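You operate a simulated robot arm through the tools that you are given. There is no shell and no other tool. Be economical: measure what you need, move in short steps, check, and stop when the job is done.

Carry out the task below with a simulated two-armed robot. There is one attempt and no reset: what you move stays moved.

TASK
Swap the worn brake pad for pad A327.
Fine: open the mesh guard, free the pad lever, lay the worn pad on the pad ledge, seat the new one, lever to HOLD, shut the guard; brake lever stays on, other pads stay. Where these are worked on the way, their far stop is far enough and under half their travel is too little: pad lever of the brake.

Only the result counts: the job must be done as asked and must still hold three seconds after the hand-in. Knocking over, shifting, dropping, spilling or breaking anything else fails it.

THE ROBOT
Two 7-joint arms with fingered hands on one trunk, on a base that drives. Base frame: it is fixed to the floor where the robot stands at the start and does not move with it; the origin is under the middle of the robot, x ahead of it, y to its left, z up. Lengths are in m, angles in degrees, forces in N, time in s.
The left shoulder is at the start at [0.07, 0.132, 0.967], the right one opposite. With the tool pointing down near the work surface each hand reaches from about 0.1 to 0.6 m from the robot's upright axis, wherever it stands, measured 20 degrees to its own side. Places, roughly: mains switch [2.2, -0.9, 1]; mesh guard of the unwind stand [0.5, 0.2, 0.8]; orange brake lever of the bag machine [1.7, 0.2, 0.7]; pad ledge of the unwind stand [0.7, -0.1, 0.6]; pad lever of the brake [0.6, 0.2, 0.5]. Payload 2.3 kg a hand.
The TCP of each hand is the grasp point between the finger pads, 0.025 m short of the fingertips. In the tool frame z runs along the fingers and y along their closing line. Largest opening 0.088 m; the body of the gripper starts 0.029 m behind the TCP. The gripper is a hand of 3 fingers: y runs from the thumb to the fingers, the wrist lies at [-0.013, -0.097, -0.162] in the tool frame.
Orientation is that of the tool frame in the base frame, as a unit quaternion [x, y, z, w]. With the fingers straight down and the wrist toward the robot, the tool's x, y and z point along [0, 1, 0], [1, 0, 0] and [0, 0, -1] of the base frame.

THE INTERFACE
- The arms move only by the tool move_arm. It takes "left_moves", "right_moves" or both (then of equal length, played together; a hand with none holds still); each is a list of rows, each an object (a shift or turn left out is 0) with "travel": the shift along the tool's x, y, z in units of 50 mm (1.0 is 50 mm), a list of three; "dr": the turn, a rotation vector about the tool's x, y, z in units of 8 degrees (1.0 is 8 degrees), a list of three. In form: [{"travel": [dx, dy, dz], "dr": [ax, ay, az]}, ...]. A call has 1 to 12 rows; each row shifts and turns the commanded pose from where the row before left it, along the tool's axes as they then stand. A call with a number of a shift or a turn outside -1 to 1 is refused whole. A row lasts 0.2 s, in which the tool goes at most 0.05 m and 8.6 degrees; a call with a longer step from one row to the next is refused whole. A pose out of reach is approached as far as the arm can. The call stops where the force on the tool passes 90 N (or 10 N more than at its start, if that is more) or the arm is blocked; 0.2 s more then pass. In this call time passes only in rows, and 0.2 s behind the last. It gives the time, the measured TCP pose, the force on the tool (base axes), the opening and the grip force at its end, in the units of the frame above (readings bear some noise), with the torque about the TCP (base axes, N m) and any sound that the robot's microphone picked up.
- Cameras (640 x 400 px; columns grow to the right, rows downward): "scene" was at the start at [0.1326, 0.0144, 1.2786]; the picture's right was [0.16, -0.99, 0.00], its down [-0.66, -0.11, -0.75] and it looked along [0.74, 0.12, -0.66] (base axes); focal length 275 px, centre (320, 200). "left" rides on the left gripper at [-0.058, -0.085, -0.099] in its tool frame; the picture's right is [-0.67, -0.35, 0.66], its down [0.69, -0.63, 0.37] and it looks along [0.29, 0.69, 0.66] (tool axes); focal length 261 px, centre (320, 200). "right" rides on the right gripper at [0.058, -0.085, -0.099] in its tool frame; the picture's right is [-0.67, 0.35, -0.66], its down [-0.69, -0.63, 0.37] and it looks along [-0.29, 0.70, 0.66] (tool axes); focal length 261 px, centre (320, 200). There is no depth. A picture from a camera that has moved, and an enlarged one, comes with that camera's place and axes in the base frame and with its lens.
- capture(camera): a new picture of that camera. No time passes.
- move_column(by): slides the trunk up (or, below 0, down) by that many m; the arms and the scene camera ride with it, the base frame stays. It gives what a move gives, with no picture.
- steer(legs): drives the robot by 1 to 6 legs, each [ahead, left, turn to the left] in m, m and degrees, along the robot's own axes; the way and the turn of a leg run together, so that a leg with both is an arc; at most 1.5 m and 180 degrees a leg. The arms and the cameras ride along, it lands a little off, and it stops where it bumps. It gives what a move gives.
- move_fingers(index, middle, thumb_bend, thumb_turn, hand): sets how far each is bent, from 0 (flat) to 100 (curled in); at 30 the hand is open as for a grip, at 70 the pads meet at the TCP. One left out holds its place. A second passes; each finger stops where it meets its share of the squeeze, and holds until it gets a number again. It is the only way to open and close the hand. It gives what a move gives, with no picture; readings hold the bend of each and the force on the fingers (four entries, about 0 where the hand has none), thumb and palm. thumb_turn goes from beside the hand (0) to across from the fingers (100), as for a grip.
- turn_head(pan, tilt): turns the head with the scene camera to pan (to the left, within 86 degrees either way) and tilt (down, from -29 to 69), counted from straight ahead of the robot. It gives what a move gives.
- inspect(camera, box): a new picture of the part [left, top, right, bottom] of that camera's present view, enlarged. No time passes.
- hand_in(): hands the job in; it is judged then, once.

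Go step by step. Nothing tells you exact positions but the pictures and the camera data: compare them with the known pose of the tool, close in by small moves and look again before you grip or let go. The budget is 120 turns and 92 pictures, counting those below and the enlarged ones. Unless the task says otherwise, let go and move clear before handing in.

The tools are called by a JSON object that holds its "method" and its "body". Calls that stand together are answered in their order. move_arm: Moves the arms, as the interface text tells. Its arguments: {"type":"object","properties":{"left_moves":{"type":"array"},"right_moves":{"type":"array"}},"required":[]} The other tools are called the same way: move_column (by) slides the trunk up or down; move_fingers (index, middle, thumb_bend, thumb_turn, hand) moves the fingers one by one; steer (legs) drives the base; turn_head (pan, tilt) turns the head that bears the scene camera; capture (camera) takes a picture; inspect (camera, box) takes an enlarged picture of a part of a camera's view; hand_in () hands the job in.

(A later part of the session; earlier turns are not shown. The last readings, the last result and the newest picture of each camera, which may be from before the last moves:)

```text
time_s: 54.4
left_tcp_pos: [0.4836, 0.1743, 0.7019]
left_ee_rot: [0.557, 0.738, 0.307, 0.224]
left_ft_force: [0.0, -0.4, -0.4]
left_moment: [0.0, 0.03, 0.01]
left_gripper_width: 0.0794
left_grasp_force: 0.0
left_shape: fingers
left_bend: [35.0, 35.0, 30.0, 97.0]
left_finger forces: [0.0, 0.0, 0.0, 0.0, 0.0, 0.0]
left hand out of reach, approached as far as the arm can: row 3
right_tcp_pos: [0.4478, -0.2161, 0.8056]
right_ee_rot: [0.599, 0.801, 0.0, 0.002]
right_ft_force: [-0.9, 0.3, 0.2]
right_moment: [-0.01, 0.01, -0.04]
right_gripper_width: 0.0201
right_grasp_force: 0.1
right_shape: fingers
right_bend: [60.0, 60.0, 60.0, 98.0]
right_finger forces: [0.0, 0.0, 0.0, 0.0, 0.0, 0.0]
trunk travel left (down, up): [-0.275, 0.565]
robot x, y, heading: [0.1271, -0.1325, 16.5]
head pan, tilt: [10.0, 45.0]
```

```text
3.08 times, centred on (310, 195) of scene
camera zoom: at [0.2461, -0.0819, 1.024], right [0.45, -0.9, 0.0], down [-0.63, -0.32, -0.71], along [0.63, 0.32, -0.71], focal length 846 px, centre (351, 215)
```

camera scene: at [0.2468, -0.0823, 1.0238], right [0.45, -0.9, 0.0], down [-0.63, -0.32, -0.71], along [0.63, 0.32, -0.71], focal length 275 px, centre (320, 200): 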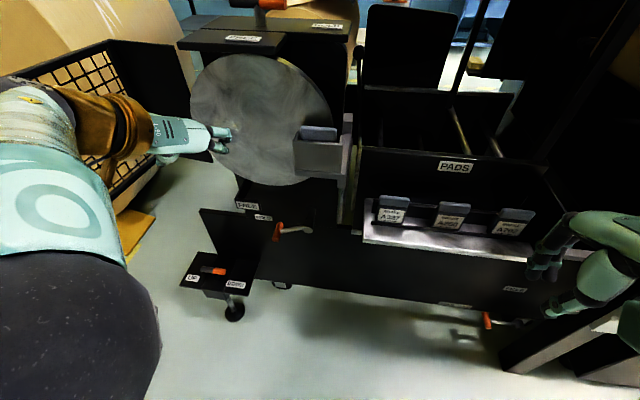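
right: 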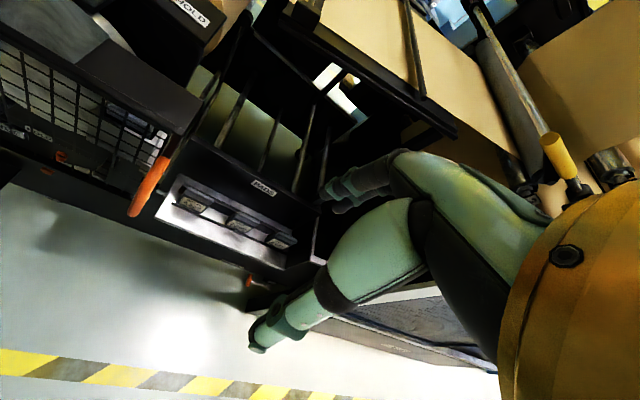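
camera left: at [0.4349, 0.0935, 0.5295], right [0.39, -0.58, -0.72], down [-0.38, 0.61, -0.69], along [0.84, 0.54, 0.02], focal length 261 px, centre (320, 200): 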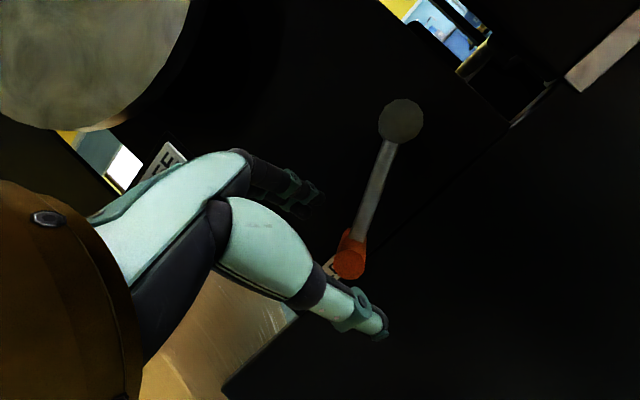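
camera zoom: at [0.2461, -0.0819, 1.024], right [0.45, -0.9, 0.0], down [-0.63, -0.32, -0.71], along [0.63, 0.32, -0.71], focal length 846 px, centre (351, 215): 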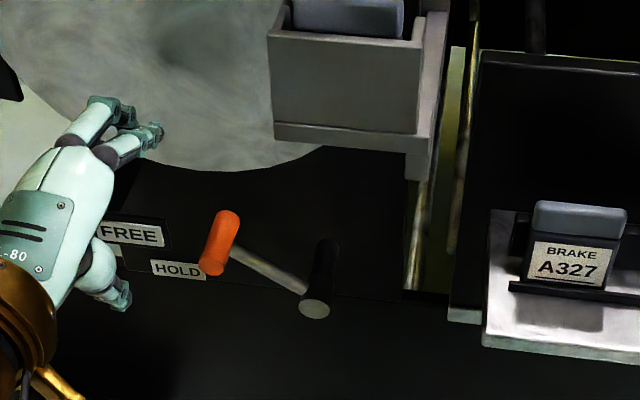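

The lever is now well up at FREE. Next I examine the worn pad and A327 in detail.

{"method": "inspect", "body": {"camera": "scene", "box": [280, 100, 360, 180]}}

{"method": "inspect", "body": {"camera": "scene", "box": [355, 150, 555, 270]}}

```text
5.00 times, centred on (320, 140) of scene
camera zoom: at [0.2461, -0.0819, 1.024], right [0.45, -0.9, 0.0], down [-0.63, -0.32, -0.71], along [0.63, 0.32, -0.71], focal length 1375 px, centre (320, 500)
```

zoom: 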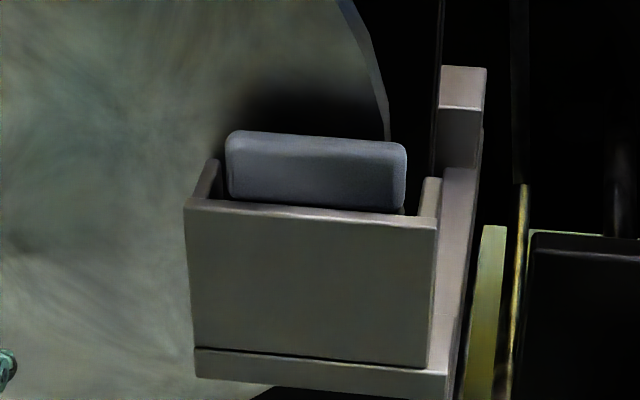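

```text
3.20 times, centred on (455, 210) of scene
camera zoom: at [0.2461, -0.0819, 1.024], right [0.45, -0.9, 0.0], down [-0.63, -0.32, -0.71], along [0.63, 0.32, -0.71], focal length 880 px, centre (-112, 168)
```

zoom: 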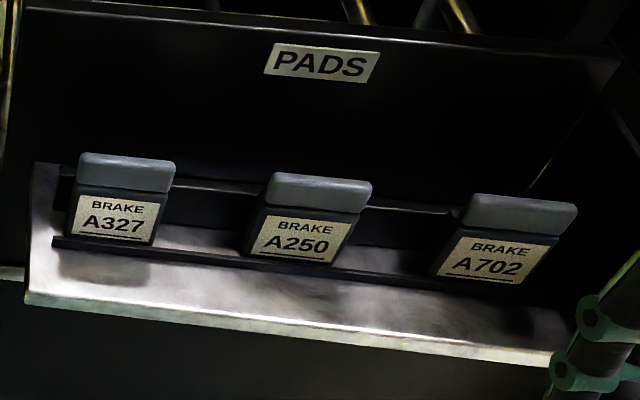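

Both pads have wide caps best gripped sideways. I'll raise the trunk, retract the left hand, and turn the right hand so it closes laterally with a 45° tilt.

{"method": "move_column", "body": {"by": 0.15}}

{"method": "move_arm", "body": {"left_moves": [{"travel": [0.3, -0.6, -0.5]}, {"travel": [0.3, -0.6, -0.5]}, {"travel": [0.3, -0.6, -0.5]}, {}, {}, {}, {}, {}, {}, {}, {}, {}], "right_moves": [{"dr": [0, 0, -1]}, {"dr": [0, 0, -1]}, {"dr": [0, 0, -1]}, {"dr": [0, 0, -1]}, {"dr": [0, 0, -1]}, {"dr": [0, 0, -1]}, {"dr": [0, 0, -1]}, {"dr": [0, 0, -1]}, {"dr": [0, 0, -1]}, {"dr": [0, 0, -1]}, {"dr": [0, 0, -1]}, {"dr": [0, 0, -0.25]}]}}

{"method": "move_arm", "body": {"right_moves": [{"dr": [0, -1, 0]}, {"dr": [0, -1, 0]}, {"dr": [0, -1, 0]}, {"dr": [0, -1, 0]}, {"dr": [0, -1, 0]}]}}

{"method": "move_fingers", "body": {"hand": "right", "index": 30, "middle": 30, "thumb_bend": 30}}

{"method": "capture", "body": {"camera": "scene"}}

```text
time_s: 56.1
left_tcp_pos: [0.4842, 0.1737, 0.8519]
left_ee_rot: [0.559, 0.738, 0.306, 0.223]
left_ft_force: [0.1, 0.5, 0.5]
left_moment: [-0.02, -0.01, 0.01]
left_gripper_width: 0.0793
left_grasp_force: 0.0
left_shape: fingers
left_bend: [35.0, 35.0, 30.0, 97.0]
left_finger forces: [0.0, 0.0, 0.1, 0.1, 0.1, 0.1]
right_tcp_pos: [0.4492, -0.2154, 0.9537]
right_ee_rot: [0.598, 0.801, 0.0, 0.0]
right_ft_force: [0.0, -0.1, -0.5]
right_moment: [-0.02, -0.01, -0.02]
right_gripper_width: 0.0198
right_grasp_force: 0.1
right_shape: fingers
right_bend: [60.0, 60.0, 60.0, 98.0]
right_finger forces: [0.1, 0.0, 0.0, 0.0, 0.0, 0.0]
trunk travel left (down, up): [-0.425, 0.415]
robot x, y, heading: [0.1265, -0.1347, 16.6]
head pan, tilt: [10.0, 45.0]
```

```text
time_s: 58.7
left_tcp_pos: [0.4253, 0.2423, 0.8665]
left_ee_rot: [0.558, 0.738, 0.307, 0.223]
left_ft_force: [0.4, -0.2, -0.3]
left_moment: [0.03, -0.01, 0.02]
left_gripper_width: 0.079
left_grasp_force: 0.0
left_shape: fingers
left_bend: [35.0, 35.0, 30.0, 97.0]
left_finger forces: [0.1, 0.0, 0.1, 0.1, 0.0, 0.0]
left hand out of reach, approached as far as the arm can: row 1, 2, 3
right_tcp_pos: [0.3695, -0.1794, 0.9652]
right_ee_rot: [-0.143, 0.99, -0.001, -0.001]
right_ft_force: [0.1, 0.0, -0.4]
right_moment: [0.0, -0.03, -0.03]
right_gripper_width: 0.0201
right_grasp_force: 0.0
right_shape: fingers
right_bend: [60.0, 60.0, 60.0, 98.0]
right_finger forces: [0.0, 0.0, 0.0, 0.0, 0.1, 0.1]
right hand out of reach, approached as far as the arm can: row 9, 10, 11, 12
trunk travel left (down, up): [-0.425, 0.415]
robot x, y, heading: [0.1246, -0.1303, 16.7]
head pan, tilt: [10.0, 45.0]
```

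```text
time_s: 59.9
left_tcp_pos: [0.4238, 0.2435, 0.8666]
left_ee_rot: [0.558, 0.738, 0.306, 0.223]
left_ft_force: [-0.2, -0.3, 0.2]
left_moment: [0.02, 0.0, 0.02]
left_gripper_width: 0.0792
left_grasp_force: 0.1
left_shape: fingers
left_bend: [35.0, 35.0, 30.0, 97.0]
left_finger forces: [0.1, 0.1, 0.0, 0.0, 0.0, 0.0]
right_tcp_pos: [0.3367, -0.1586, 0.9622]
right_ee_rot: [-0.133, 0.93, 0.049, 0.34]
right_ft_force: [0.2, -0.1, -0.2]
right_moment: [0.03, -0.03, 0.01]
right_gripper_width: 0.02
right_grasp_force: 0.1
right_shape: fingers
right_bend: [60.0, 60.0, 60.0, 98.0]
right_finger forces: [0.0, 0.0, 0.0, 0.0, 0.0, 0.0]
right hand out of reach, approached as far as the arm can: row 1, 2, 3, 4, 5
trunk travel left (down, up): [-0.425, 0.415]
robot x, y, heading: [0.1283, -0.1333, 16.2]
head pan, tilt: [10.0, 45.0]
```

```text
time_s: 60.9
left_tcp_pos: [0.4253, 0.2448, 0.8662]
left_ee_rot: [0.558, 0.738, 0.306, 0.223]
left_ft_force: [1.1, -0.1, -0.6]
left_moment: [0.04, 0.03, 0.0]
left_gripper_width: 0.0793
left_grasp_force: 0.0
left_shape: fingers
left_bend: [35.0, 35.0, 30.0, 97.0]
left_finger forces: [0.1, 0.0, 0.1, 0.1, 0.0, 0.0]
right_tcp_pos: [0.3372, -0.1585, 0.9623]
right_ee_rot: [-0.134, 0.93, 0.049, 0.339]
right_ft_force: [-0.6, -0.9, -0.1]
right_moment: [0.01, -0.01, -0.01]
right_gripper_width: 0.0841
right_grasp_force: 0.0
right_shape: fingers
right_bend: [30.0, 30.0, 30.0, 98.0]
right_finger forces: [0.0, 0.0, 0.1, 0.1, 0.1, 0.1]
trunk travel left (down, up): [-0.425, 0.415]
robot x, y, heading: [0.126, -0.1377, 16.5]
head pan, tilt: [10.0, 45.0]
```

```text
35 pictures are left
camera scene: at [0.2469, -0.0823, 1.1737], right [0.45, -0.9, 0.0], down [-0.63, -0.32, -0.71], along [0.63, 0.32, -0.71], focal length 275 px, centre (320, 200)
```

scene: 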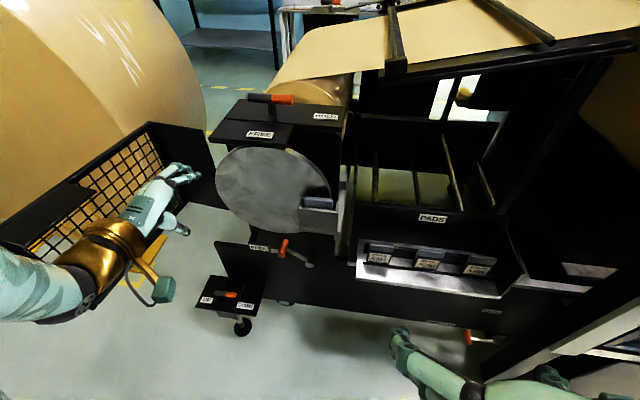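

The right hand now has the lateral closing line with ~40° tilt. Bringing it in front of and above the worn pad, short of contact.

{"method": "move_arm", "body": {"right_moves": [{"travel": [-0.337, 0.477, 0.663]}, {"travel": [-0.337, 0.477, 0.663]}, {"travel": [-0.337, 0.477, 0.663]}, {"travel": [-0.337, 0.477, 0.663]}, {"travel": [-0.337, 0.477, 0.663]}, {"travel": [-0.337, 0.477, 0.663]}, {"travel": [-0.337, 0.477, 0.663]}]}}

{"method": "capture", "body": {"camera": "right"}}

{"method": "inspect", "body": {"camera": "scene", "box": [260, 130, 400, 260]}}

```text
time_s: 62.5
left_tcp_pos: [0.4243, 0.2441, 0.8664]
left_ee_rot: [0.558, 0.738, 0.307, 0.223]
left_ft_force: [-0.2, -0.7, 1.0]
left_moment: [0.01, -0.01, 0.03]
left_gripper_width: 0.0789
left_grasp_force: 0.1
left_shape: fingers
left_bend: [35.0, 35.0, 30.0, 97.0]
left_finger forces: [0.0, 0.1, 0.0, 0.0, 0.0, 0.0]
right_tcp_pos: [0.3922, -0.0609, 0.9115]
right_ee_rot: [-0.135, 0.93, 0.049, 0.339]
right_ft_force: [-0.1, -1.0, 0.9]
right_moment: [0.0, -0.01, 0.03]
right_gripper_width: 0.0848
right_grasp_force: 0.0
right_shape: fingers
right_bend: [30.0, 30.0, 30.0, 98.0]
right_finger forces: [0.0, 0.0, 0.0, 0.0, 0.1, 0.0]
right hand out of reach, approached as far as the arm can: row 2, 3, 4, 5, 6, 7
trunk travel left (down, up): [-0.425, 0.415]
robot x, y, heading: [0.1265, -0.1341, 16.6]
head pan, tilt: [10.0, 45.0]
```

```text
34 pictures are left
camera right: at [0.312, -0.1729, 0.9502], right [-0.01, 0.36, 0.93], down [0.91, -0.39, 0.16], along [0.42, 0.85, -0.32], focal length 261 px, centre (320, 200)
```

right: 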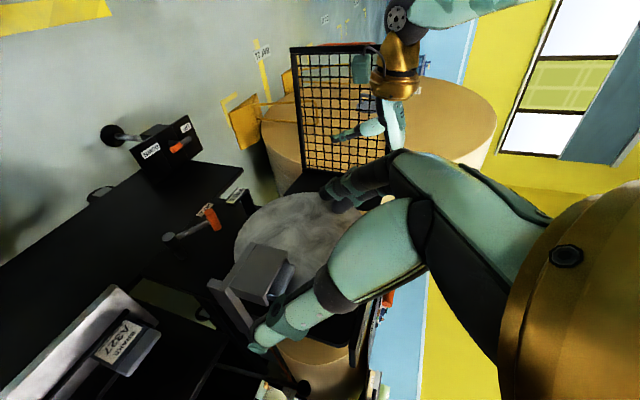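

```text
3.08 times, centred on (330, 195) of scene
camera zoom: at [0.2469, -0.0822, 1.1737], right [0.45, -0.9, 0.0], down [-0.63, -0.32, -0.71], along [0.63, 0.32, -0.71], focal length 846 px, centre (289, 215)
```

zoom: 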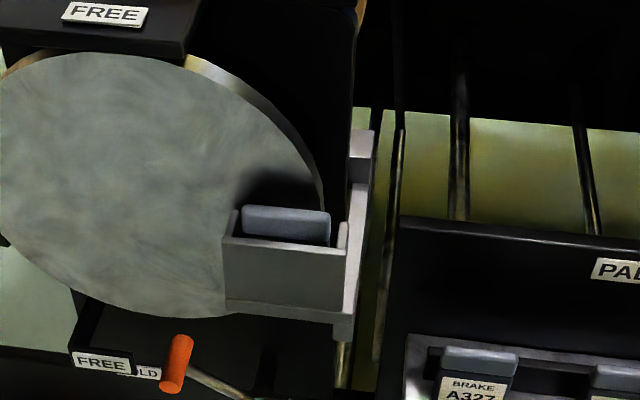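

The right arm stalled, probably folded too tightly near the shoulder. I'll try going straight ahead from here.

{"method": "move_arm", "body": {"right_moves": [{"travel": [-0.766, 0, 0.643]}, {"travel": [-0.766, 0, 0.643]}, {"travel": [-0.766, 0, 0.643]}]}}

```text
time_s: 63.3
left_tcp_pos: [0.4244, 0.2441, 0.8675]
left_ee_rot: [0.558, 0.738, 0.307, 0.223]
left_ft_force: [-1.0, -0.2, -0.1]
left_moment: [-0.03, 0.0, 0.0]
left_gripper_width: 0.0791
left_grasp_force: 0.0
left_shape: fingers
left_bend: [35.0, 35.0, 30.0, 97.0]
left_finger forces: [0.0, 0.1, 0.0, 0.0, 0.0, 0.0]
right_tcp_pos: [0.3933, -0.0594, 0.91]
right_ee_rot: [-0.135, 0.929, 0.049, 0.34]
right_ft_force: [0.0, 1.0, -0.8]
right_moment: [-0.01, 0.0, 0.04]
right_gripper_width: 0.0842
right_grasp_force: 0.1
right_shape: fingers
right_bend: [30.0, 30.0, 30.0, 98.0]
right_finger forces: [0.0, 0.0, 0.0, 0.1, 0.0, 0.0]
right hand out of reach, approached as far as the arm can: row 1, 2, 3
trunk travel left (down, up): [-0.425, 0.415]
robot x, y, heading: [0.1286, -0.1341, 16.1]
head pan, tilt: [10.0, 45.0]
```

The right hand's lateral orientation is at a joint limit here. I'll use the left hand instead (that roll worked earlier), stow the right hand, and shift the base right.

{"method": "move_arm", "body": {"left_moves": [{"travel": [-0.53, -0.2, 0.3]}, {"travel": [-0.53, -0.2, 0.3]}, {"travel": [-0.53, -0.2, 0.3]}, {"dr": [0, 0, 1]}, {"dr": [0, 0, 1]}, {"dr": [0, 0, 1]}, {"dr": [0, 0, 1]}, {"dr": [0, 0, 1]}, {"dr": [0, 0, 1]}, {"dr": [0, 0, 1]}, {"dr": [0, 0, 1]}, {"dr": [0, 0, 1]}], "right_moves": [{"travel": [0, -0.7, 0]}, {"travel": [0, -0.7, 0]}, {"dr": [0, 1, 0]}, {"dr": [0, 1, 0]}, {"dr": [0, 1, 0]}, {"dr": [0, 1, 0]}, {"dr": [0, 1, 0]}, {"dr": [0, 0, 1]}, {"dr": [0, 0, 1]}, {"dr": [0, 0, 1]}, {"dr": [0, 0, 1]}, {"dr": [0, 0, 1]}]}}

{"method": "move_arm", "body": {"left_moves": [{"dr": [0, 0, 1]}, {"dr": [0, 0, 1]}, {"dr": [0, 0, 0.25]}, {}, {}, {}, {}], "right_moves": [{"dr": [0, 0, 1]}, {"dr": [0, 0, 1]}, {"dr": [0, 0, 1]}, {"dr": [0, 0, 1]}, {"dr": [0, 0, 1]}, {"dr": [0, 0, 1]}, {"dr": [0, 0, 0.25]}]}}

{"method": "steer", "body": {"legs": [[0.0, -0.12, 0]]}}

{"method": "turn_head", "body": {"pan": 5, "tilt": 45}}

{"method": "capture", "body": {"camera": "scene"}}

```text
time_s: 65.9
left_tcp_pos: [0.48, 0.1913, 0.8144]
left_ee_rot: [0.886, 0.269, 0.378, -0.001]
left_ft_force: [0.8, -0.1, -0.8]
left_moment: [-0.01, 0.02, -0.01]
left_gripper_width: 0.0792
left_grasp_force: 0.0
left_shape: fingers
left_bend: [35.0, 35.0, 30.0, 97.0]
left_finger forces: [0.0, 0.1, 0.0, 0.1, 0.0, 0.1]
left hand out of reach, approached as far as the arm can: row 1, 2, 3
right_tcp_pos: [0.3833, -0.1175, 0.9008]
right_ee_rot: [0.205, 0.979, 0.001, 0.001]
right_ft_force: [-1.1, 0.0, 0.1]
right_moment: [-0.01, 0.03, 0.0]
right_gripper_width: 0.0845
right_grasp_force: 0.0
right_shape: fingers
right_bend: [30.0, 30.0, 30.0, 98.0]
right_finger forces: [0.1, 0.0, 0.0, 0.0, 0.0, 0.1]
right hand out of reach, approached as far as the arm can: row 1, 2
trunk travel left (down, up): [-0.425, 0.415]
robot x, y, heading: [0.1239, -0.135, 16.7]
head pan, tilt: [10.0, 45.0]
```

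```text
time_s: 67.5
left_tcp_pos: [0.4799, 0.1893, 0.8139]
left_ee_rot: [0.917, 0.128, 0.374, -0.059]
left_ft_force: [-0.2, -0.3, -1.1]
left_moment: [0.02, -0.02, 0.0]
left_gripper_width: 0.0792
left_grasp_force: 0.1
left_shape: fingers
left_bend: [35.0, 35.0, 30.0, 97.0]
left_finger forces: [0.0, 0.1, 0.1, 0.1, 0.0, 0.0]
right_tcp_pos: [0.3849, -0.1178, 0.9019]
right_ee_rot: [0.6, 0.8, 0.001, 0.002]
right_ft_force: [1.0, -0.5, -0.3]
right_moment: [0.01, 0.02, -0.01]
right_gripper_width: 0.0845
right_grasp_force: 0.0
right_shape: fingers
right_bend: [30.0, 30.0, 30.0, 98.0]
right_finger forces: [0.0, 0.0, 0.0, 0.0, 0.0, 0.0]
trunk travel left (down, up): [-0.425, 0.415]
robot x, y, heading: [0.1273, -0.1306, 16.5]
head pan, tilt: [10.0, 45.0]
```

```text
time_s: 68.7
left_tcp_pos: [0.5129, 0.0787, 0.8151]
left_ee_rot: [0.917, 0.129, 0.374, -0.059]
left_ft_force: [-0.2, 0.9, 0.2]
left_moment: [0.01, 0.03, 0.01]
left_gripper_width: 0.0792
left_grasp_force: 0.1
left_shape: fingers
left_bend: [35.0, 35.0, 30.0, 97.0]
left_finger forces: [0.0, 0.1, 0.1, 0.0, 0.0, 0.0]
right_tcp_pos: [0.4183, -0.2306, 0.9008]
right_ee_rot: [0.599, 0.801, 0.001, 0.0]
right_ft_force: [0.3, -0.3, 1.4]
right_moment: [-0.01, -0.02, 0.0]
right_gripper_width: 0.0846
right_grasp_force: 0.1
right_shape: fingers
right_bend: [30.0, 30.0, 30.0, 98.0]
right_finger forces: [0.1, 0.0, 0.0, 0.0, 0.1, 0.0]
trunk travel left (down, up): [-0.425, 0.415]
robot x, y, heading: [0.1598, -0.2479, 16.8]
head pan, tilt: [10.0, 45.0]
```

```text
time_s: 69.4
left_tcp_pos: [0.5138, 0.0776, 0.8149]
left_ee_rot: [0.916, 0.129, 0.374, -0.058]
left_ft_force: [-0.1, 0.1, 0.2]
left_moment: [0.04, -0.03, 0.02]
left_gripper_width: 0.079
left_grasp_force: 0.2
left_shape: fingers
left_bend: [35.0, 35.0, 30.0, 97.0]
left_finger forces: [0.0, 0.0, 0.0, 0.0, 0.1, 0.1]
right_tcp_pos: [0.4193, -0.231, 0.9015]
right_ee_rot: [0.598, 0.802, 0.0, 0.0]
right_ft_force: [-0.5, -0.1, 1.0]
right_moment: [0.01, 0.01, 0.0]
right_gripper_width: 0.0845
right_grasp_force: 0.1
right_shape: fingers
right_bend: [30.0, 30.0, 30.0, 98.0]
right_finger forces: [0.0, 0.0, 0.1, 0.0, 0.1, 0.0]
trunk travel left (down, up): [-0.425, 0.415]
robot x, y, heading: [0.1609, -0.2476, 16.7]
head pan, tilt: [5.0, 45.0]
```

```text
32 pictures are left
camera scene: at [0.2834, -0.2021, 1.1737], right [0.37, -0.93, 0.0], down [-0.66, -0.26, -0.71], along [0.66, 0.26, -0.71], focal length 275 px, centre (320, 200)
```

scene: 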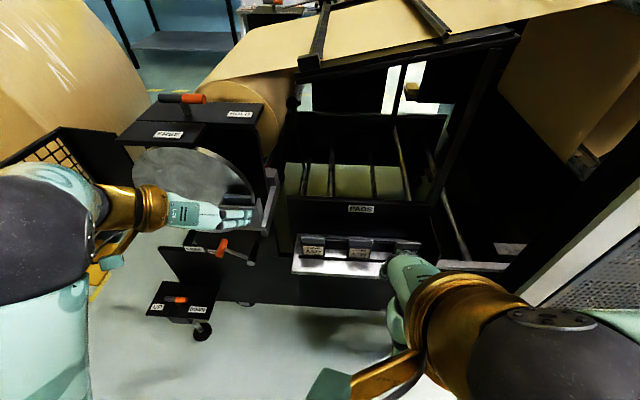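

The left hand is now in the right roll beside the caliper. I'll look with both cameras to locate the worn pad's cap precisely.

{"method": "capture", "body": {"camera": "left"}}

{"method": "inspect", "body": {"camera": "scene", "box": [190, 150, 310, 260]}}

```text
31 pictures are left
camera left: at [0.3827, 0.1286, 0.8469], right [-0.12, 0.34, -0.93], down [0.54, 0.81, 0.23], along [0.83, -0.48, -0.28], focal length 261 px, centre (320, 200)
```

left: 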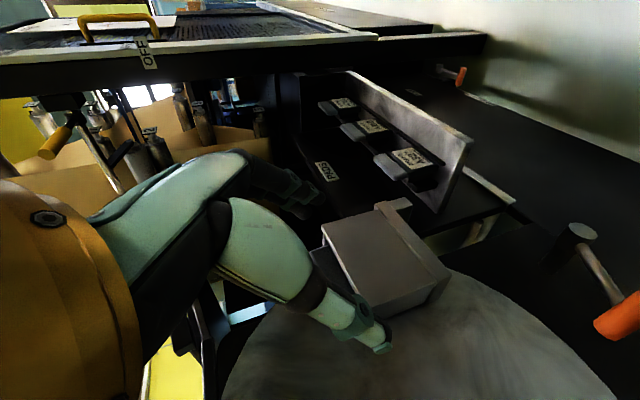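

```text
3.64 times, centred on (250, 205) of scene
camera zoom: at [0.2834, -0.2021, 1.1737], right [0.37, -0.93, 0.0], down [-0.66, -0.26, -0.71], along [0.66, 0.26, -0.71], focal length 1000 px, centre (574, 182)
```

zoom: 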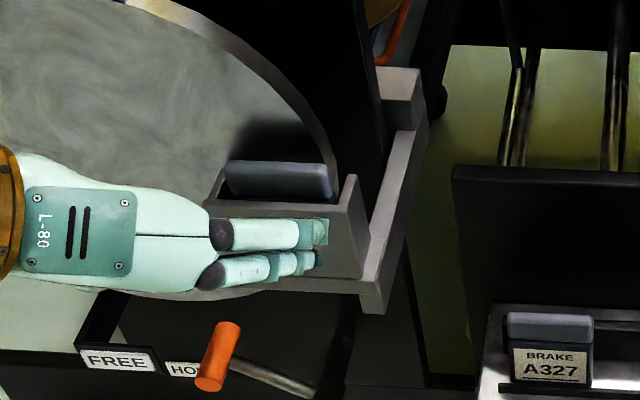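

The cap is about 6 cm wide, centred near (0.717, 0.056, top z 0.81) in my stand frame. I open fully and move above it for a check.

{"method": "move_fingers", "body": {"hand": "left", "index": 30, "middle": 30, "thumb_bend": 30}}

{"method": "move_arm", "body": {"left_moves": [{"travel": [0.6, 0.125, 0]}, {"travel": [0.5, 0.125, 0.22]}]}}

{"method": "inspect", "body": {"camera": "scene", "box": [210, 150, 300, 230]}}

{"method": "inspect", "body": {"camera": "left", "box": [220, 140, 460, 380]}}

```text
time_s: 70.4
left_tcp_pos: [0.5128, 0.0774, 0.815]
left_ee_rot: [0.916, 0.129, 0.374, -0.059]
left_ft_force: [-0.2, -0.6, -0.2]
left_moment: [0.01, -0.01, 0.0]
left_gripper_width: 0.0848
left_grasp_force: 0.0
left_shape: fingers
left_bend: [30.0, 30.0, 30.0, 97.0]
left_finger forces: [0.0, 0.1, 0.0, 0.0, 0.0, 0.1]
right_tcp_pos: [0.4178, -0.2302, 0.902]
right_ee_rot: [0.597, 0.802, 0.001, 0.001]
right_ft_force: [0.4, -1.4, -0.1]
right_moment: [0.01, 0.0, 0.02]
right_gripper_width: 0.0848
right_grasp_force: 0.1
right_shape: fingers
right_bend: [30.0, 30.0, 30.0, 98.0]
right_finger forces: [0.0, 0.0, 0.0, 0.0, 0.0, 0.1]
trunk travel left (down, up): [-0.425, 0.415]
robot x, y, heading: [0.1608, -0.2468, 16.5]
head pan, tilt: [5.0, 45.0]
```

```text
time_s: 71.0
left_tcp_pos: [0.5611, 0.0784, 0.8463]
left_ee_rot: [0.917, 0.128, 0.374, -0.06]
left_ft_force: [0.1, 0.6, -0.2]
left_moment: [0.01, 0.02, 0.02]
left_gripper_width: 0.0844
left_grasp_force: 0.1
left_shape: fingers
left_bend: [30.0, 30.0, 30.0, 97.0]
left_finger forces: [0.0, 0.1, 0.0, 0.0, 0.1, 0.0]
right_tcp_pos: [0.4187, -0.2308, 0.9019]
right_ee_rot: [0.598, 0.802, 0.0, 0.001]
right_ft_force: [0.4, 0.0, -0.7]
right_moment: [0.01, -0.04, 0.0]
right_gripper_width: 0.0847
right_grasp_force: 0.0
right_shape: fingers
right_bend: [30.0, 30.0, 30.0, 98.0]
right_finger forces: [0.1, 0.1, 0.0, 0.0, 0.1, 0.0]
trunk travel left (down, up): [-0.425, 0.415]
robot x, y, heading: [0.1588, -0.2461, 16.5]
head pan, tilt: [5.0, 45.0]
```

```text
5.00 times, centred on (255, 190) of scene
camera zoom: at [0.2841, -0.2018, 1.1736], right [0.37, -0.93, 0.0], down [-0.66, -0.26, -0.71], along [0.66, 0.26, -0.71], focal length 1375 px, centre (645, 250)
```

zoom: 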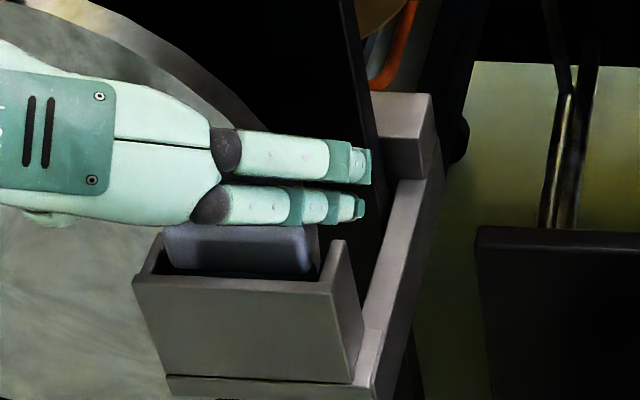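

```text
1.67 times, centred on (340, 260) of left
camera zoom: at [0.4319, 0.1294, 0.8777], right [-0.12, 0.34, -0.93], down [0.54, 0.81, 0.23], along [0.83, -0.48, -0.28], focal length 434 px, centre (287, 100)
```

zoom: 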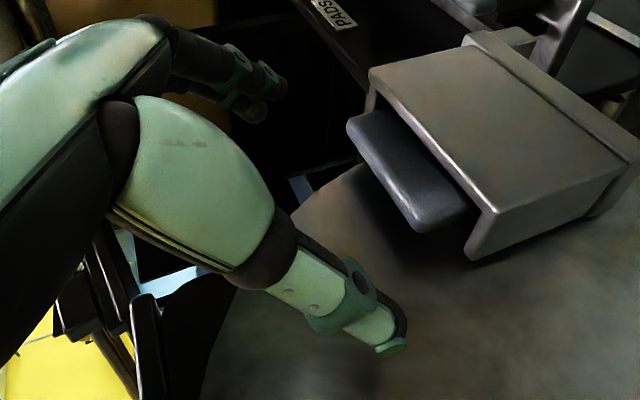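

Excellent hand view: the cap is about 5 cm ahead along the fingers. Moving in along the tool axis so the fingertips straddle the cap ends just above the pocket walls.

{"method": "move_arm", "body": {"left_moves": [{"travel": [-0.09, 0.05, 0.4]}, {"travel": [-0.09, 0.05, 0.4]}]}}

{"method": "inspect", "body": {"camera": "left", "box": [220, 140, 460, 380]}}

{"method": "inspect", "body": {"camera": "scene", "box": [210, 150, 300, 230]}}

```text
time_s: 71.6
left_tcp_pos: [0.5823, 0.0808, 0.8122]
left_ee_rot: [0.916, 0.129, 0.375, -0.059]
left_ft_force: [-4.3, -2.3, 1.9]
left_moment: [0.09, 0.08, 0.28]
left_gripper_width: 0.0869
left_grasp_force: 2.2
left_shape: fingers
left_bend: [30.0, 30.0, 27.0, 96.0]
left_finger forces: [0.1, 0.1, 0.0, 0.1, 5.1, 0.0]
right_tcp_pos: [0.4172, -0.2312, 0.9032]
right_ee_rot: [0.597, 0.802, 0.001, 0.001]
right_ft_force: [0.5, 0.0, 0.1]
right_moment: [0.02, -0.04, 0.01]
right_gripper_width: 0.0844
right_grasp_force: 0.1
right_shape: fingers
right_bend: [30.0, 30.0, 30.0, 98.0]
right_finger forces: [0.0, 0.0, 0.1, 0.0, 0.1, 0.0]
trunk travel left (down, up): [-0.425, 0.415]
robot x, y, heading: [0.1575, -0.2454, 16.8]
head pan, tilt: [5.0, 45.0]
```

```text
1.67 times, centred on (340, 260) of left
camera zoom: at [0.4516, 0.1312, 0.8438], right [-0.12, 0.34, -0.93], down [0.54, 0.81, 0.23], along [0.83, -0.48, -0.28], focal length 434 px, centre (287, 100)
```

zoom: 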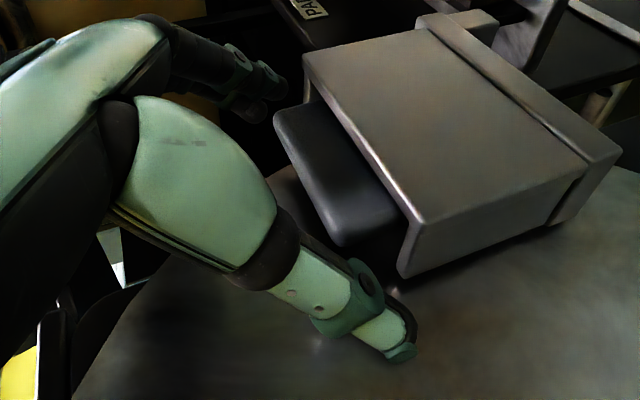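

```text
5.00 times, centred on (255, 190) of scene
camera zoom: at [0.2816, -0.2027, 1.174], right [0.37, -0.93, 0.0], down [-0.66, -0.26, -0.71], along [0.66, 0.26, -0.71], focal length 1375 px, centre (645, 250)
```

zoom: 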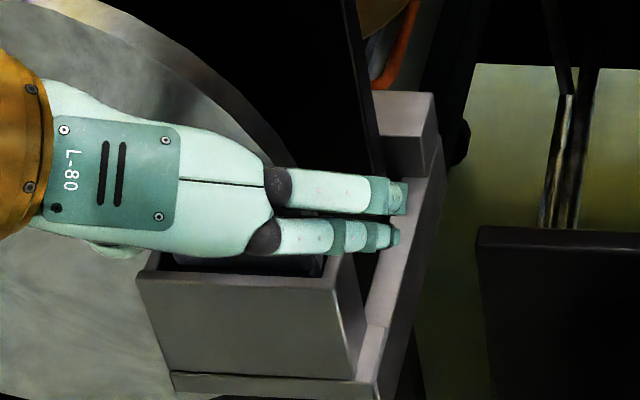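

The thumb just touches the disc; the cap ends lie right at the fingertips. I raise 5 mm to clear the side walls and close gently.

{"method": "move_arm", "body": {"left_moves": [{"travel": [0.08, 0, -0.08]}]}}

{"method": "move_fingers", "body": {"hand": "left", "index": 52, "middle": 52, "thumb_bend": 52}}

{"method": "inspect", "body": {"camera": "left", "box": [220, 140, 460, 380]}}

```text
time_s: 72.0
left_tcp_pos: [0.5831, 0.0811, 0.8157]
left_ee_rot: [0.917, 0.129, 0.374, -0.059]
left_ft_force: [-2.8, -0.8, -1.0]
left_moment: [-0.04, -0.01, 0.13]
left_gripper_width: 0.0864
left_grasp_force: 1.4
left_shape: fingers
left_bend: [30.0, 30.0, 28.0, 95.0]
left_finger forces: [0.0, 0.0, 0.0, 0.0, 2.7, 0.0]
right_tcp_pos: [0.4171, -0.2302, 0.9027]
right_ee_rot: [0.597, 0.802, 0.0, 0.002]
right_ft_force: [-0.5, 0.9, -0.7]
right_moment: [-0.01, -0.02, 0.02]
right_gripper_width: 0.0845
right_grasp_force: 0.0
right_shape: fingers
right_bend: [30.0, 30.0, 30.0, 98.0]
right_finger forces: [0.0, 0.0, 0.1, 0.1, 0.1, 0.0]
trunk travel left (down, up): [-0.425, 0.415]
robot x, y, heading: [0.1621, -0.2494, 16.4]
head pan, tilt: [5.0, 45.0]
```

```text
time_s: 73.0
left_tcp_pos: [0.581, 0.0804, 0.8175]
left_ee_rot: [0.916, 0.129, 0.375, -0.06]
left_ft_force: [-7.0, 0.9, 1.0]
left_moment: [0.05, 0.12, 0.29]
left_gripper_width: 0.0509
left_grasp_force: 6.3
left_shape: fingers
left_bend: [49.0, 52.0, 45.0, 95.0]
left_finger forces: [3.3, 0.1, 0.0, 0.0, 10.2, 0.0]
right_tcp_pos: [0.4171, -0.2315, 0.9023]
right_ee_rot: [0.598, 0.802, 0.0, 0.001]
right_ft_force: [-0.8, 0.1, 0.2]
right_moment: [-0.02, 0.02, -0.03]
right_gripper_width: 0.0843
right_grasp_force: 0.1
right_shape: fingers
right_bend: [30.0, 30.0, 30.0, 98.0]
right_finger forces: [0.0, 0.1, 0.0, 0.0, 0.0, 0.1]
trunk travel left (down, up): [-0.425, 0.415]
robot x, y, heading: [0.1625, -0.2461, 16.5]
head pan, tilt: [5.0, 45.0]
```

```text
1.67 times, centred on (340, 260) of left
camera zoom: at [0.4513, 0.1316, 0.849], right [-0.12, 0.34, -0.93], down [0.54, 0.81, 0.23], along [0.83, -0.48, -0.28], focal length 434 px, centre (287, 100)
```

zoom: 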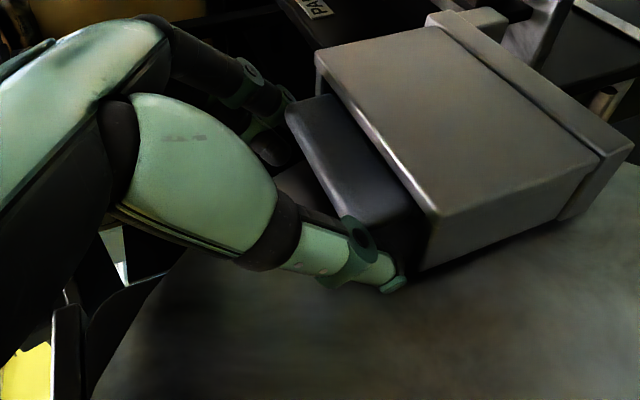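

Index and thumb have met the cap at about 5 cm. I squeeze more firmly and check forces.

{"method": "move_fingers", "body": {"hand": "left", "index": 62, "middle": 62, "thumb_bend": 62}}

{"method": "inspect", "body": {"camera": "left", "box": [220, 140, 460, 380]}}

```text
time_s: 74.0
left_tcp_pos: [0.5829, 0.0803, 0.8184]
left_ee_rot: [0.916, 0.128, 0.375, -0.06]
left_ft_force: [-5.4, -1.6, 1.6]
left_moment: [0.02, 0.11, 0.23]
left_gripper_width: 0.0478
left_grasp_force: 15.3
left_shape: fingers
left_bend: [50.0, 60.0, 48.0, 94.0]
left_finger forces: [11.6, 1.5, 0.1, 0.1, 17.0, 0.0]
right_tcp_pos: [0.4168, -0.2313, 0.9018]
right_ee_rot: [0.598, 0.802, 0.001, 0.0]
right_ft_force: [0.5, 0.6, 0.6]
right_moment: [0.02, 0.0, 0.02]
right_gripper_width: 0.0843
right_grasp_force: 0.1
right_shape: fingers
right_bend: [30.0, 30.0, 30.0, 98.0]
right_finger forces: [0.1, 0.0, 0.0, 0.1, 0.1, 0.1]
trunk travel left (down, up): [-0.425, 0.415]
robot x, y, heading: [0.1595, -0.2485, 16.4]
head pan, tilt: [5.0, 45.0]
```

```text
1.67 times, centred on (340, 260) of left
camera zoom: at [0.4517, 0.1309, 0.8491], right [-0.12, 0.34, -0.93], down [0.54, 0.81, 0.23], along [0.83, -0.48, -0.28], focal length 434 px, centre (287, 100)
```

zoom: 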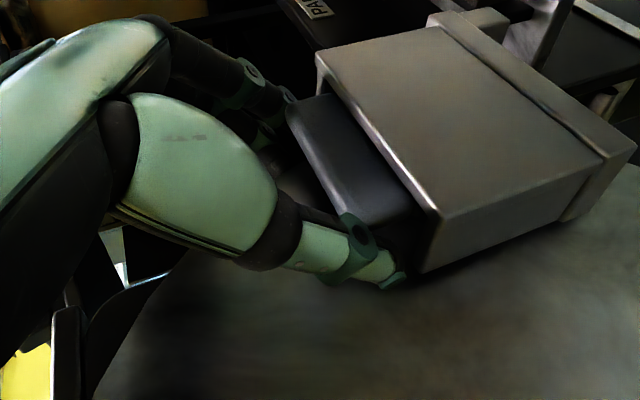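

Grip is firm (index 12 N, thumb 17 N). Lifting 2 cm straight up as a test.

{"method": "move_arm", "body": {"left_moves": [{"travel": [0.14, 0, -0.14]}, {"travel": [0.14, 0, -0.14]}]}}

{"method": "inspect", "body": {"camera": "left", "box": [220, 140, 460, 380]}}

```text
time_s: 74.6
left_tcp_pos: [0.5832, 0.0806, 0.836]
left_ee_rot: [0.917, 0.128, 0.374, -0.06]
left_ft_force: [-3.9, -1.4, -2.9]
left_moment: [-0.08, 0.1, 0.16]
left_gripper_width: 0.0473
left_grasp_force: 14.8
left_shape: fingers
left_bend: [49.0, 62.0, 50.0, 93.0]
left_finger forces: [12.4, 0.0, 0.1, 0.0, 16.9, 0.0]
right_tcp_pos: [0.4172, -0.2301, 0.9026]
right_ee_rot: [0.598, 0.801, 0.001, 0.002]
right_ft_force: [0.3, 0.1, 0.2]
right_moment: [-0.01, -0.02, 0.01]
right_gripper_width: 0.0845
right_grasp_force: 0.0
right_shape: fingers
right_bend: [30.0, 30.0, 30.0, 98.0]
right_finger forces: [0.0, 0.0, 0.1, 0.1, 0.0, 0.0]
trunk travel left (down, up): [-0.425, 0.415]
robot x, y, heading: [0.1577, -0.2435, 16.7]
head pan, tilt: [5.0, 45.0]
```

```text
1.67 times, centred on (340, 260) of left
camera zoom: at [0.4528, 0.131, 0.8683], right [-0.12, 0.34, -0.93], down [0.54, 0.81, 0.23], along [0.83, -0.48, -0.28], focal length 434 px, centre (287, 100)
```

zoom: 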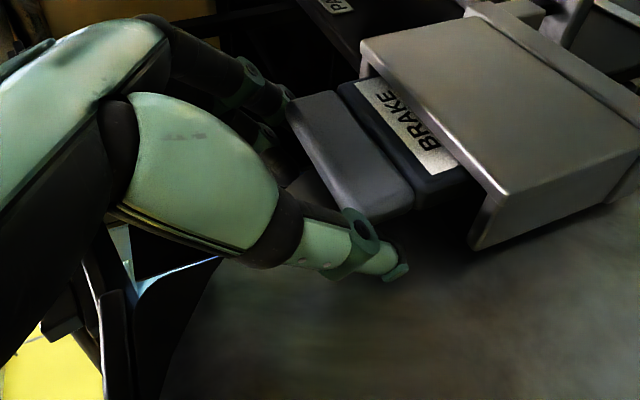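

The pad is coming out cleanly. I lift it fully clear and check its size.

{"method": "move_arm", "body": {"left_moves": [{"travel": [0.28, 0, -0.28]}, {"travel": [0.28, 0, -0.28]}, {"travel": [0.28, 0, -0.28]}, {"travel": [0.2, 0, -0.35]}]}}

{"method": "capture", "body": {"camera": "left"}}

{"method": "capture", "body": {"camera": "scene"}}

```text
time_s: 75.6
left_tcp_pos: [0.5805, 0.0771, 0.9174]
left_ee_rot: [0.917, 0.128, 0.374, -0.059]
left_ft_force: [0.2, -0.1, -1.1]
left_moment: [-0.01, 0.02, -0.02]
left_gripper_width: 0.0471
left_grasp_force: 13.4
left_shape: fingers
left_bend: [48.0, 62.0, 50.0, 97.0]
left_finger forces: [12.9, 0.1, 0.0, 0.1, 13.0, 0.1]
right_tcp_pos: [0.4184, -0.2301, 0.9024]
right_ee_rot: [0.597, 0.802, 0.002, 0.0]
right_ft_force: [-0.1, 1.0, -0.3]
right_moment: [0.0, 0.0, -0.02]
right_gripper_width: 0.0845
right_grasp_force: 0.2
right_shape: fingers
right_bend: [30.0, 30.0, 30.0, 98.0]
right_finger forces: [0.1, 0.2, 0.0, 0.0, 0.0, 0.0]
trunk travel left (down, up): [-0.425, 0.415]
robot x, y, heading: [0.1607, -0.2457, 16.5]
head pan, tilt: [5.0, 45.0]
```

```text
22 pictures are left
camera left: at [0.4495, 0.1287, 0.9485], right [-0.12, 0.34, -0.93], down [0.54, 0.81, 0.23], along [0.83, -0.48, -0.28], focal length 261 px, centre (320, 200)
```

left: 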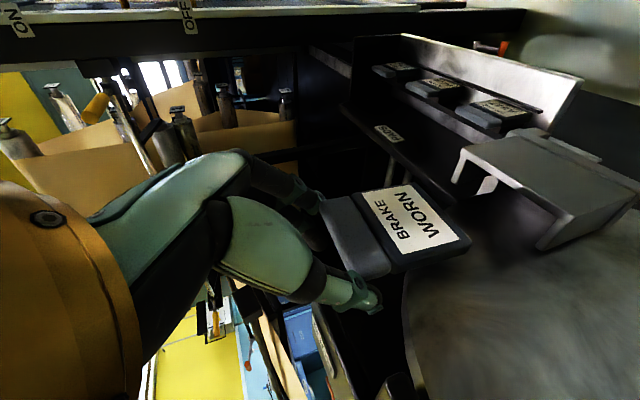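

```text
21 pictures are left
camera scene: at [0.2836, -0.2022, 1.1737], right [0.37, -0.93, 0.0], down [-0.66, -0.26, -0.71], along [0.66, 0.26, -0.71], focal length 275 px, centre (320, 200)
```

scene: 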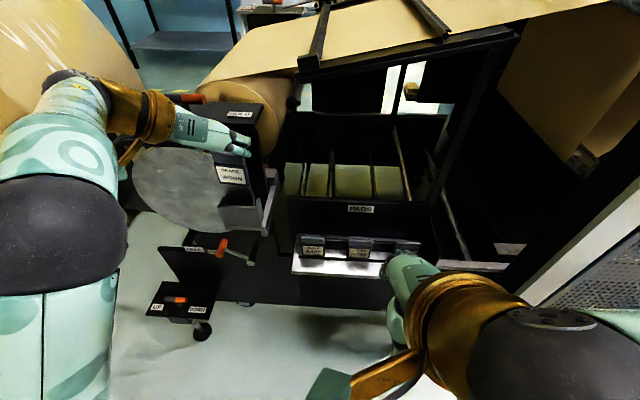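

The worn pad is out and held securely. I'll move the right hand aside, shift the base right for reach, and turn the head toward the ledge.

{"method": "move_arm", "body": {"right_moves": [{"travel": [-0.6, 0, -0.6]}, {"travel": [-0.6, 0, -0.6]}, {"travel": [-0.6, 0, -0.6]}, {"travel": [-0.6, 0, -0.6]}]}}

{"method": "steer", "body": {"legs": [[-0.03, -0.14, 0]]}}

{"method": "turn_head", "body": {"pan": 8, "tilt": 50}}

{"method": "capture", "body": {"camera": "scene"}}

```text
time_s: 76.6
left_tcp_pos: [0.5785, 0.0792, 0.9165]
left_ee_rot: [0.917, 0.129, 0.374, -0.059]
left_ft_force: [0.1, -1.0, 0.6]
left_moment: [0.05, 0.04, 0.0]
left_gripper_width: 0.0471
left_grasp_force: 12.3
left_shape: fingers
left_bend: [48.0, 62.0, 50.0, 97.0]
left_finger forces: [12.9, 0.0, 0.0, 0.0, 12.9, 0.0]
right_tcp_pos: [0.452, -0.3467, 1.0203]
right_ee_rot: [0.598, 0.802, 0.002, 0.001]
right_ft_force: [1.1, 0.1, -0.5]
right_moment: [-0.01, 0.0, -0.05]
right_gripper_width: 0.0846
right_grasp_force: 0.0
right_shape: fingers
right_bend: [30.0, 30.0, 30.0, 98.0]
right_finger forces: [0.1, 0.0, 0.1, 0.0, 0.1, 0.0]
trunk travel left (down, up): [-0.425, 0.415]
robot x, y, heading: [0.1631, -0.2489, 16.7]
head pan, tilt: [5.0, 45.0]
```

```text
time_s: 77.9
left_tcp_pos: [0.5878, -0.0607, 0.9155]
left_ee_rot: [0.916, 0.13, 0.374, -0.06]
left_ft_force: [0.7, 0.4, -0.7]
left_moment: [0.05, 0.0, 0.01]
left_gripper_width: 0.0471
left_grasp_force: 12.5
left_shape: fingers
left_bend: [48.0, 62.0, 50.0, 97.0]
left_finger forces: [12.8, 0.0, 0.0, 0.0, 12.9, 0.1]
right_tcp_pos: [0.4618, -0.4855, 1.0221]
right_ee_rot: [0.597, 0.802, 0.001, 0.001]
right_ft_force: [0.3, -0.9, 0.5]
right_moment: [0.01, 0.01, 0.02]
right_gripper_width: 0.0847
right_grasp_force: 0.0
right_shape: fingers
right_bend: [30.0, 30.0, 30.0, 98.0]
right_finger forces: [0.0, 0.0, 0.0, 0.1, 0.0, 0.0]
trunk travel left (down, up): [-0.425, 0.415]
robot x, y, heading: [0.1715, -0.3894, 16.9]
head pan, tilt: [5.0, 45.0]
```

```text
time_s: 78.6
left_tcp_pos: [0.5889, -0.0622, 0.9165]
left_ee_rot: [0.917, 0.13, 0.374, -0.059]
left_ft_force: [0.3, -0.4, -1.2]
left_moment: [0.0, 0.0, 0.05]
left_gripper_width: 0.0472
left_grasp_force: 12.5
left_shape: fingers
left_bend: [48.0, 62.0, 50.0, 97.0]
left_finger forces: [13.0, 0.1, 0.0, 0.0, 12.9, 0.1]
right_tcp_pos: [0.4618, -0.4852, 1.0212]
right_ee_rot: [0.596, 0.803, 0.001, 0.001]
right_ft_force: [-0.1, 0.4, -0.7]
right_moment: [0.01, -0.03, 0.0]
right_gripper_width: 0.0844
right_grasp_force: 0.0
right_shape: fingers
right_bend: [30.0, 30.0, 30.0, 98.0]
right_finger forces: [0.1, 0.0, 0.0, 0.0, 0.0, 0.0]
trunk travel left (down, up): [-0.425, 0.415]
robot x, y, heading: [0.1706, -0.3903, 16.7]
head pan, tilt: [8.0, 50.0]
```

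```text
20 pictures are left
camera scene: at [0.2878, -0.3401, 1.1668], right [0.42, -0.91, 0.0], down [-0.7, -0.32, -0.64], along [0.58, 0.27, -0.77], focal length 275 px, centre (320, 200)
```

scene: 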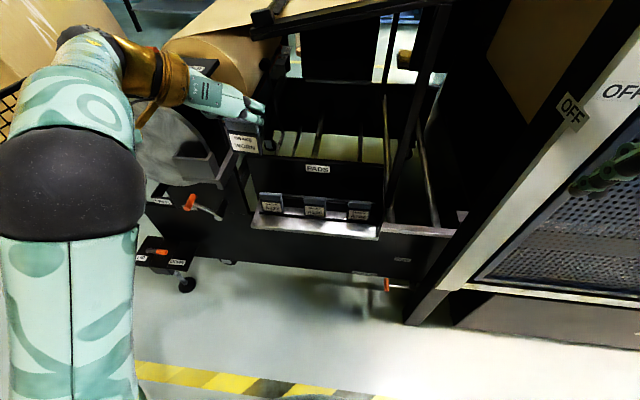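

Measuring the ledge and pads from this view before lowering.

{"method": "inspect", "body": {"camera": "scene", "box": [225, 120, 385, 250]}}

```text
3.08 times, centred on (305, 185) of scene
camera zoom: at [0.2878, -0.3401, 1.1668], right [0.42, -0.91, 0.0], down [-0.7, -0.32, -0.64], along [0.58, 0.27, -0.77], focal length 846 px, centre (366, 246)
```

zoom: 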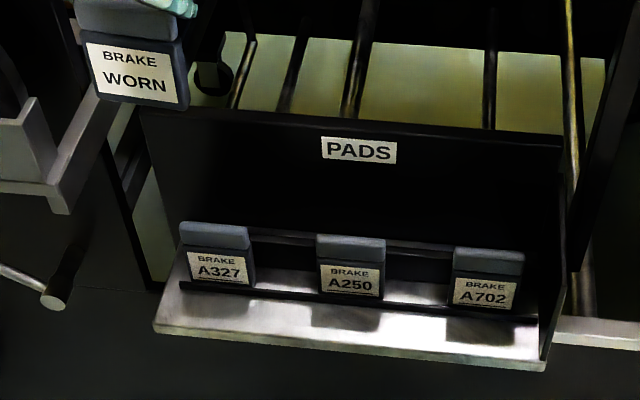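

Ledge surface is at z≈0.605, with a free front strip from about 0.684 to 0.72. I'll move over the strip between A327 and A250 and descend to just above it.

{"method": "move_arm", "body": {"left_moves": [{"travel": [0, 0.55, 0]}, {"travel": [0, 0.55, 0]}, {"travel": [-0.585, 0, 0.605]}, {"travel": [-0.585, 0, 0.605]}, {"travel": [-0.585, 0, 0.605]}, {"travel": [-0.585, 0, 0.605]}, {"travel": [-0.55, 0, 0.56]}]}}

{"method": "inspect", "body": {"camera": "scene", "box": [245, 160, 365, 250]}}

```text
time_s: 80.2
left_tcp_pos: [0.6053, -0.1118, 0.7093]
left_ee_rot: [0.917, 0.129, 0.373, -0.059]
left_ft_force: [0.5, -0.3, -1.7]
left_moment: [0.0, 0.02, -0.02]
left_gripper_width: 0.0472
left_grasp_force: 12.0
left_shape: fingers
left_bend: [48.0, 62.0, 50.0, 97.0]
left_finger forces: [12.6, 0.0, 0.1, 0.0, 12.5, 0.0]
right_tcp_pos: [0.4618, -0.4853, 1.0218]
right_ee_rot: [0.597, 0.803, 0.0, 0.002]
right_ft_force: [0.3, -0.4, -0.4]
right_moment: [0.0, 0.0, 0.01]
right_gripper_width: 0.0845
right_grasp_force: 0.0
right_shape: fingers
right_bend: [30.0, 30.0, 30.0, 98.0]
right_finger forces: [0.0, 0.0, 0.0, 0.0, 0.0, 0.0]
trunk travel left (down, up): [-0.425, 0.415]
robot x, y, heading: [0.1705, -0.3865, 16.7]
head pan, tilt: [8.0, 50.0]
```

```text
4.44 times, centred on (305, 205) of scene
camera zoom: at [0.2884, -0.3394, 1.1667], right [0.42, -0.91, 0.0], down [-0.7, -0.32, -0.64], along [0.58, 0.27, -0.77], focal length 1222 px, centre (387, 178)
```

zoom: 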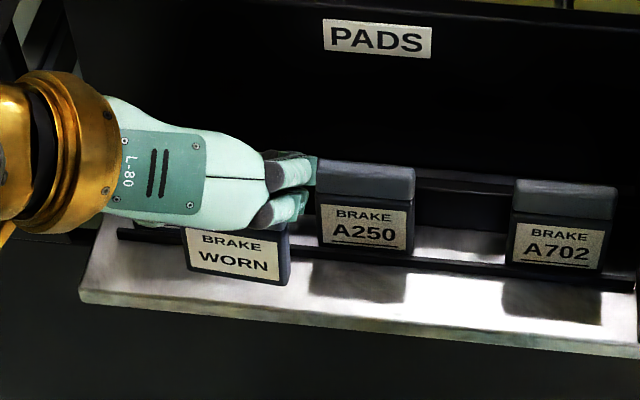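

The pad hangs about 2 cm above the strip, a bit close to the front edge. I shift 1 cm inward and descend slowly, watching the force.

{"method": "move_arm", "body": {"left_moves": [{"travel": [0.15, 0, 0.15]}, {"travel": [-0.12, 0, 0.12]}, {"travel": [-0.08, 0, 0.08]}]}}

{"method": "inspect", "body": {"camera": "scene", "box": [245, 160, 365, 250]}}

```text
time_s: 81.0
left_tcp_pos: [0.6147, -0.11, 0.6949]
left_ee_rot: [0.916, 0.129, 0.374, -0.06]
left_ft_force: [-0.6, 0.2, -1.1]
left_moment: [0.02, -0.02, -0.03]
left_gripper_width: 0.0471
left_grasp_force: 12.7
left_shape: fingers
left_bend: [48.0, 62.0, 50.0, 97.0]
left_finger forces: [12.5, 0.0, 0.1, 0.0, 12.6, 0.0]
right_tcp_pos: [0.4627, -0.486, 1.0221]
right_ee_rot: [0.597, 0.802, 0.0, 0.001]
right_ft_force: [-0.7, -0.2, -0.2]
right_moment: [0.01, -0.04, -0.01]
right_gripper_width: 0.0845
right_grasp_force: 0.0
right_shape: fingers
right_bend: [30.0, 30.0, 30.0, 98.0]
right_finger forces: [0.0, 0.0, 0.0, 0.1, 0.1, 0.0]
trunk travel left (down, up): [-0.425, 0.415]
robot x, y, heading: [0.1681, -0.3862, 16.7]
head pan, tilt: [8.0, 50.0]
```

```text
4.44 times, centred on (305, 205) of scene
camera zoom: at [0.288, -0.3399, 1.1668], right [0.42, -0.91, 0.0], down [-0.7, -0.32, -0.64], along [0.58, 0.27, -0.77], focal length 1222 px, centre (387, 178)
```

zoom: 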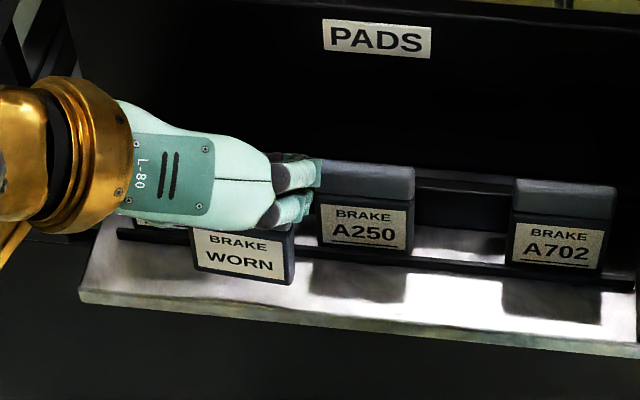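

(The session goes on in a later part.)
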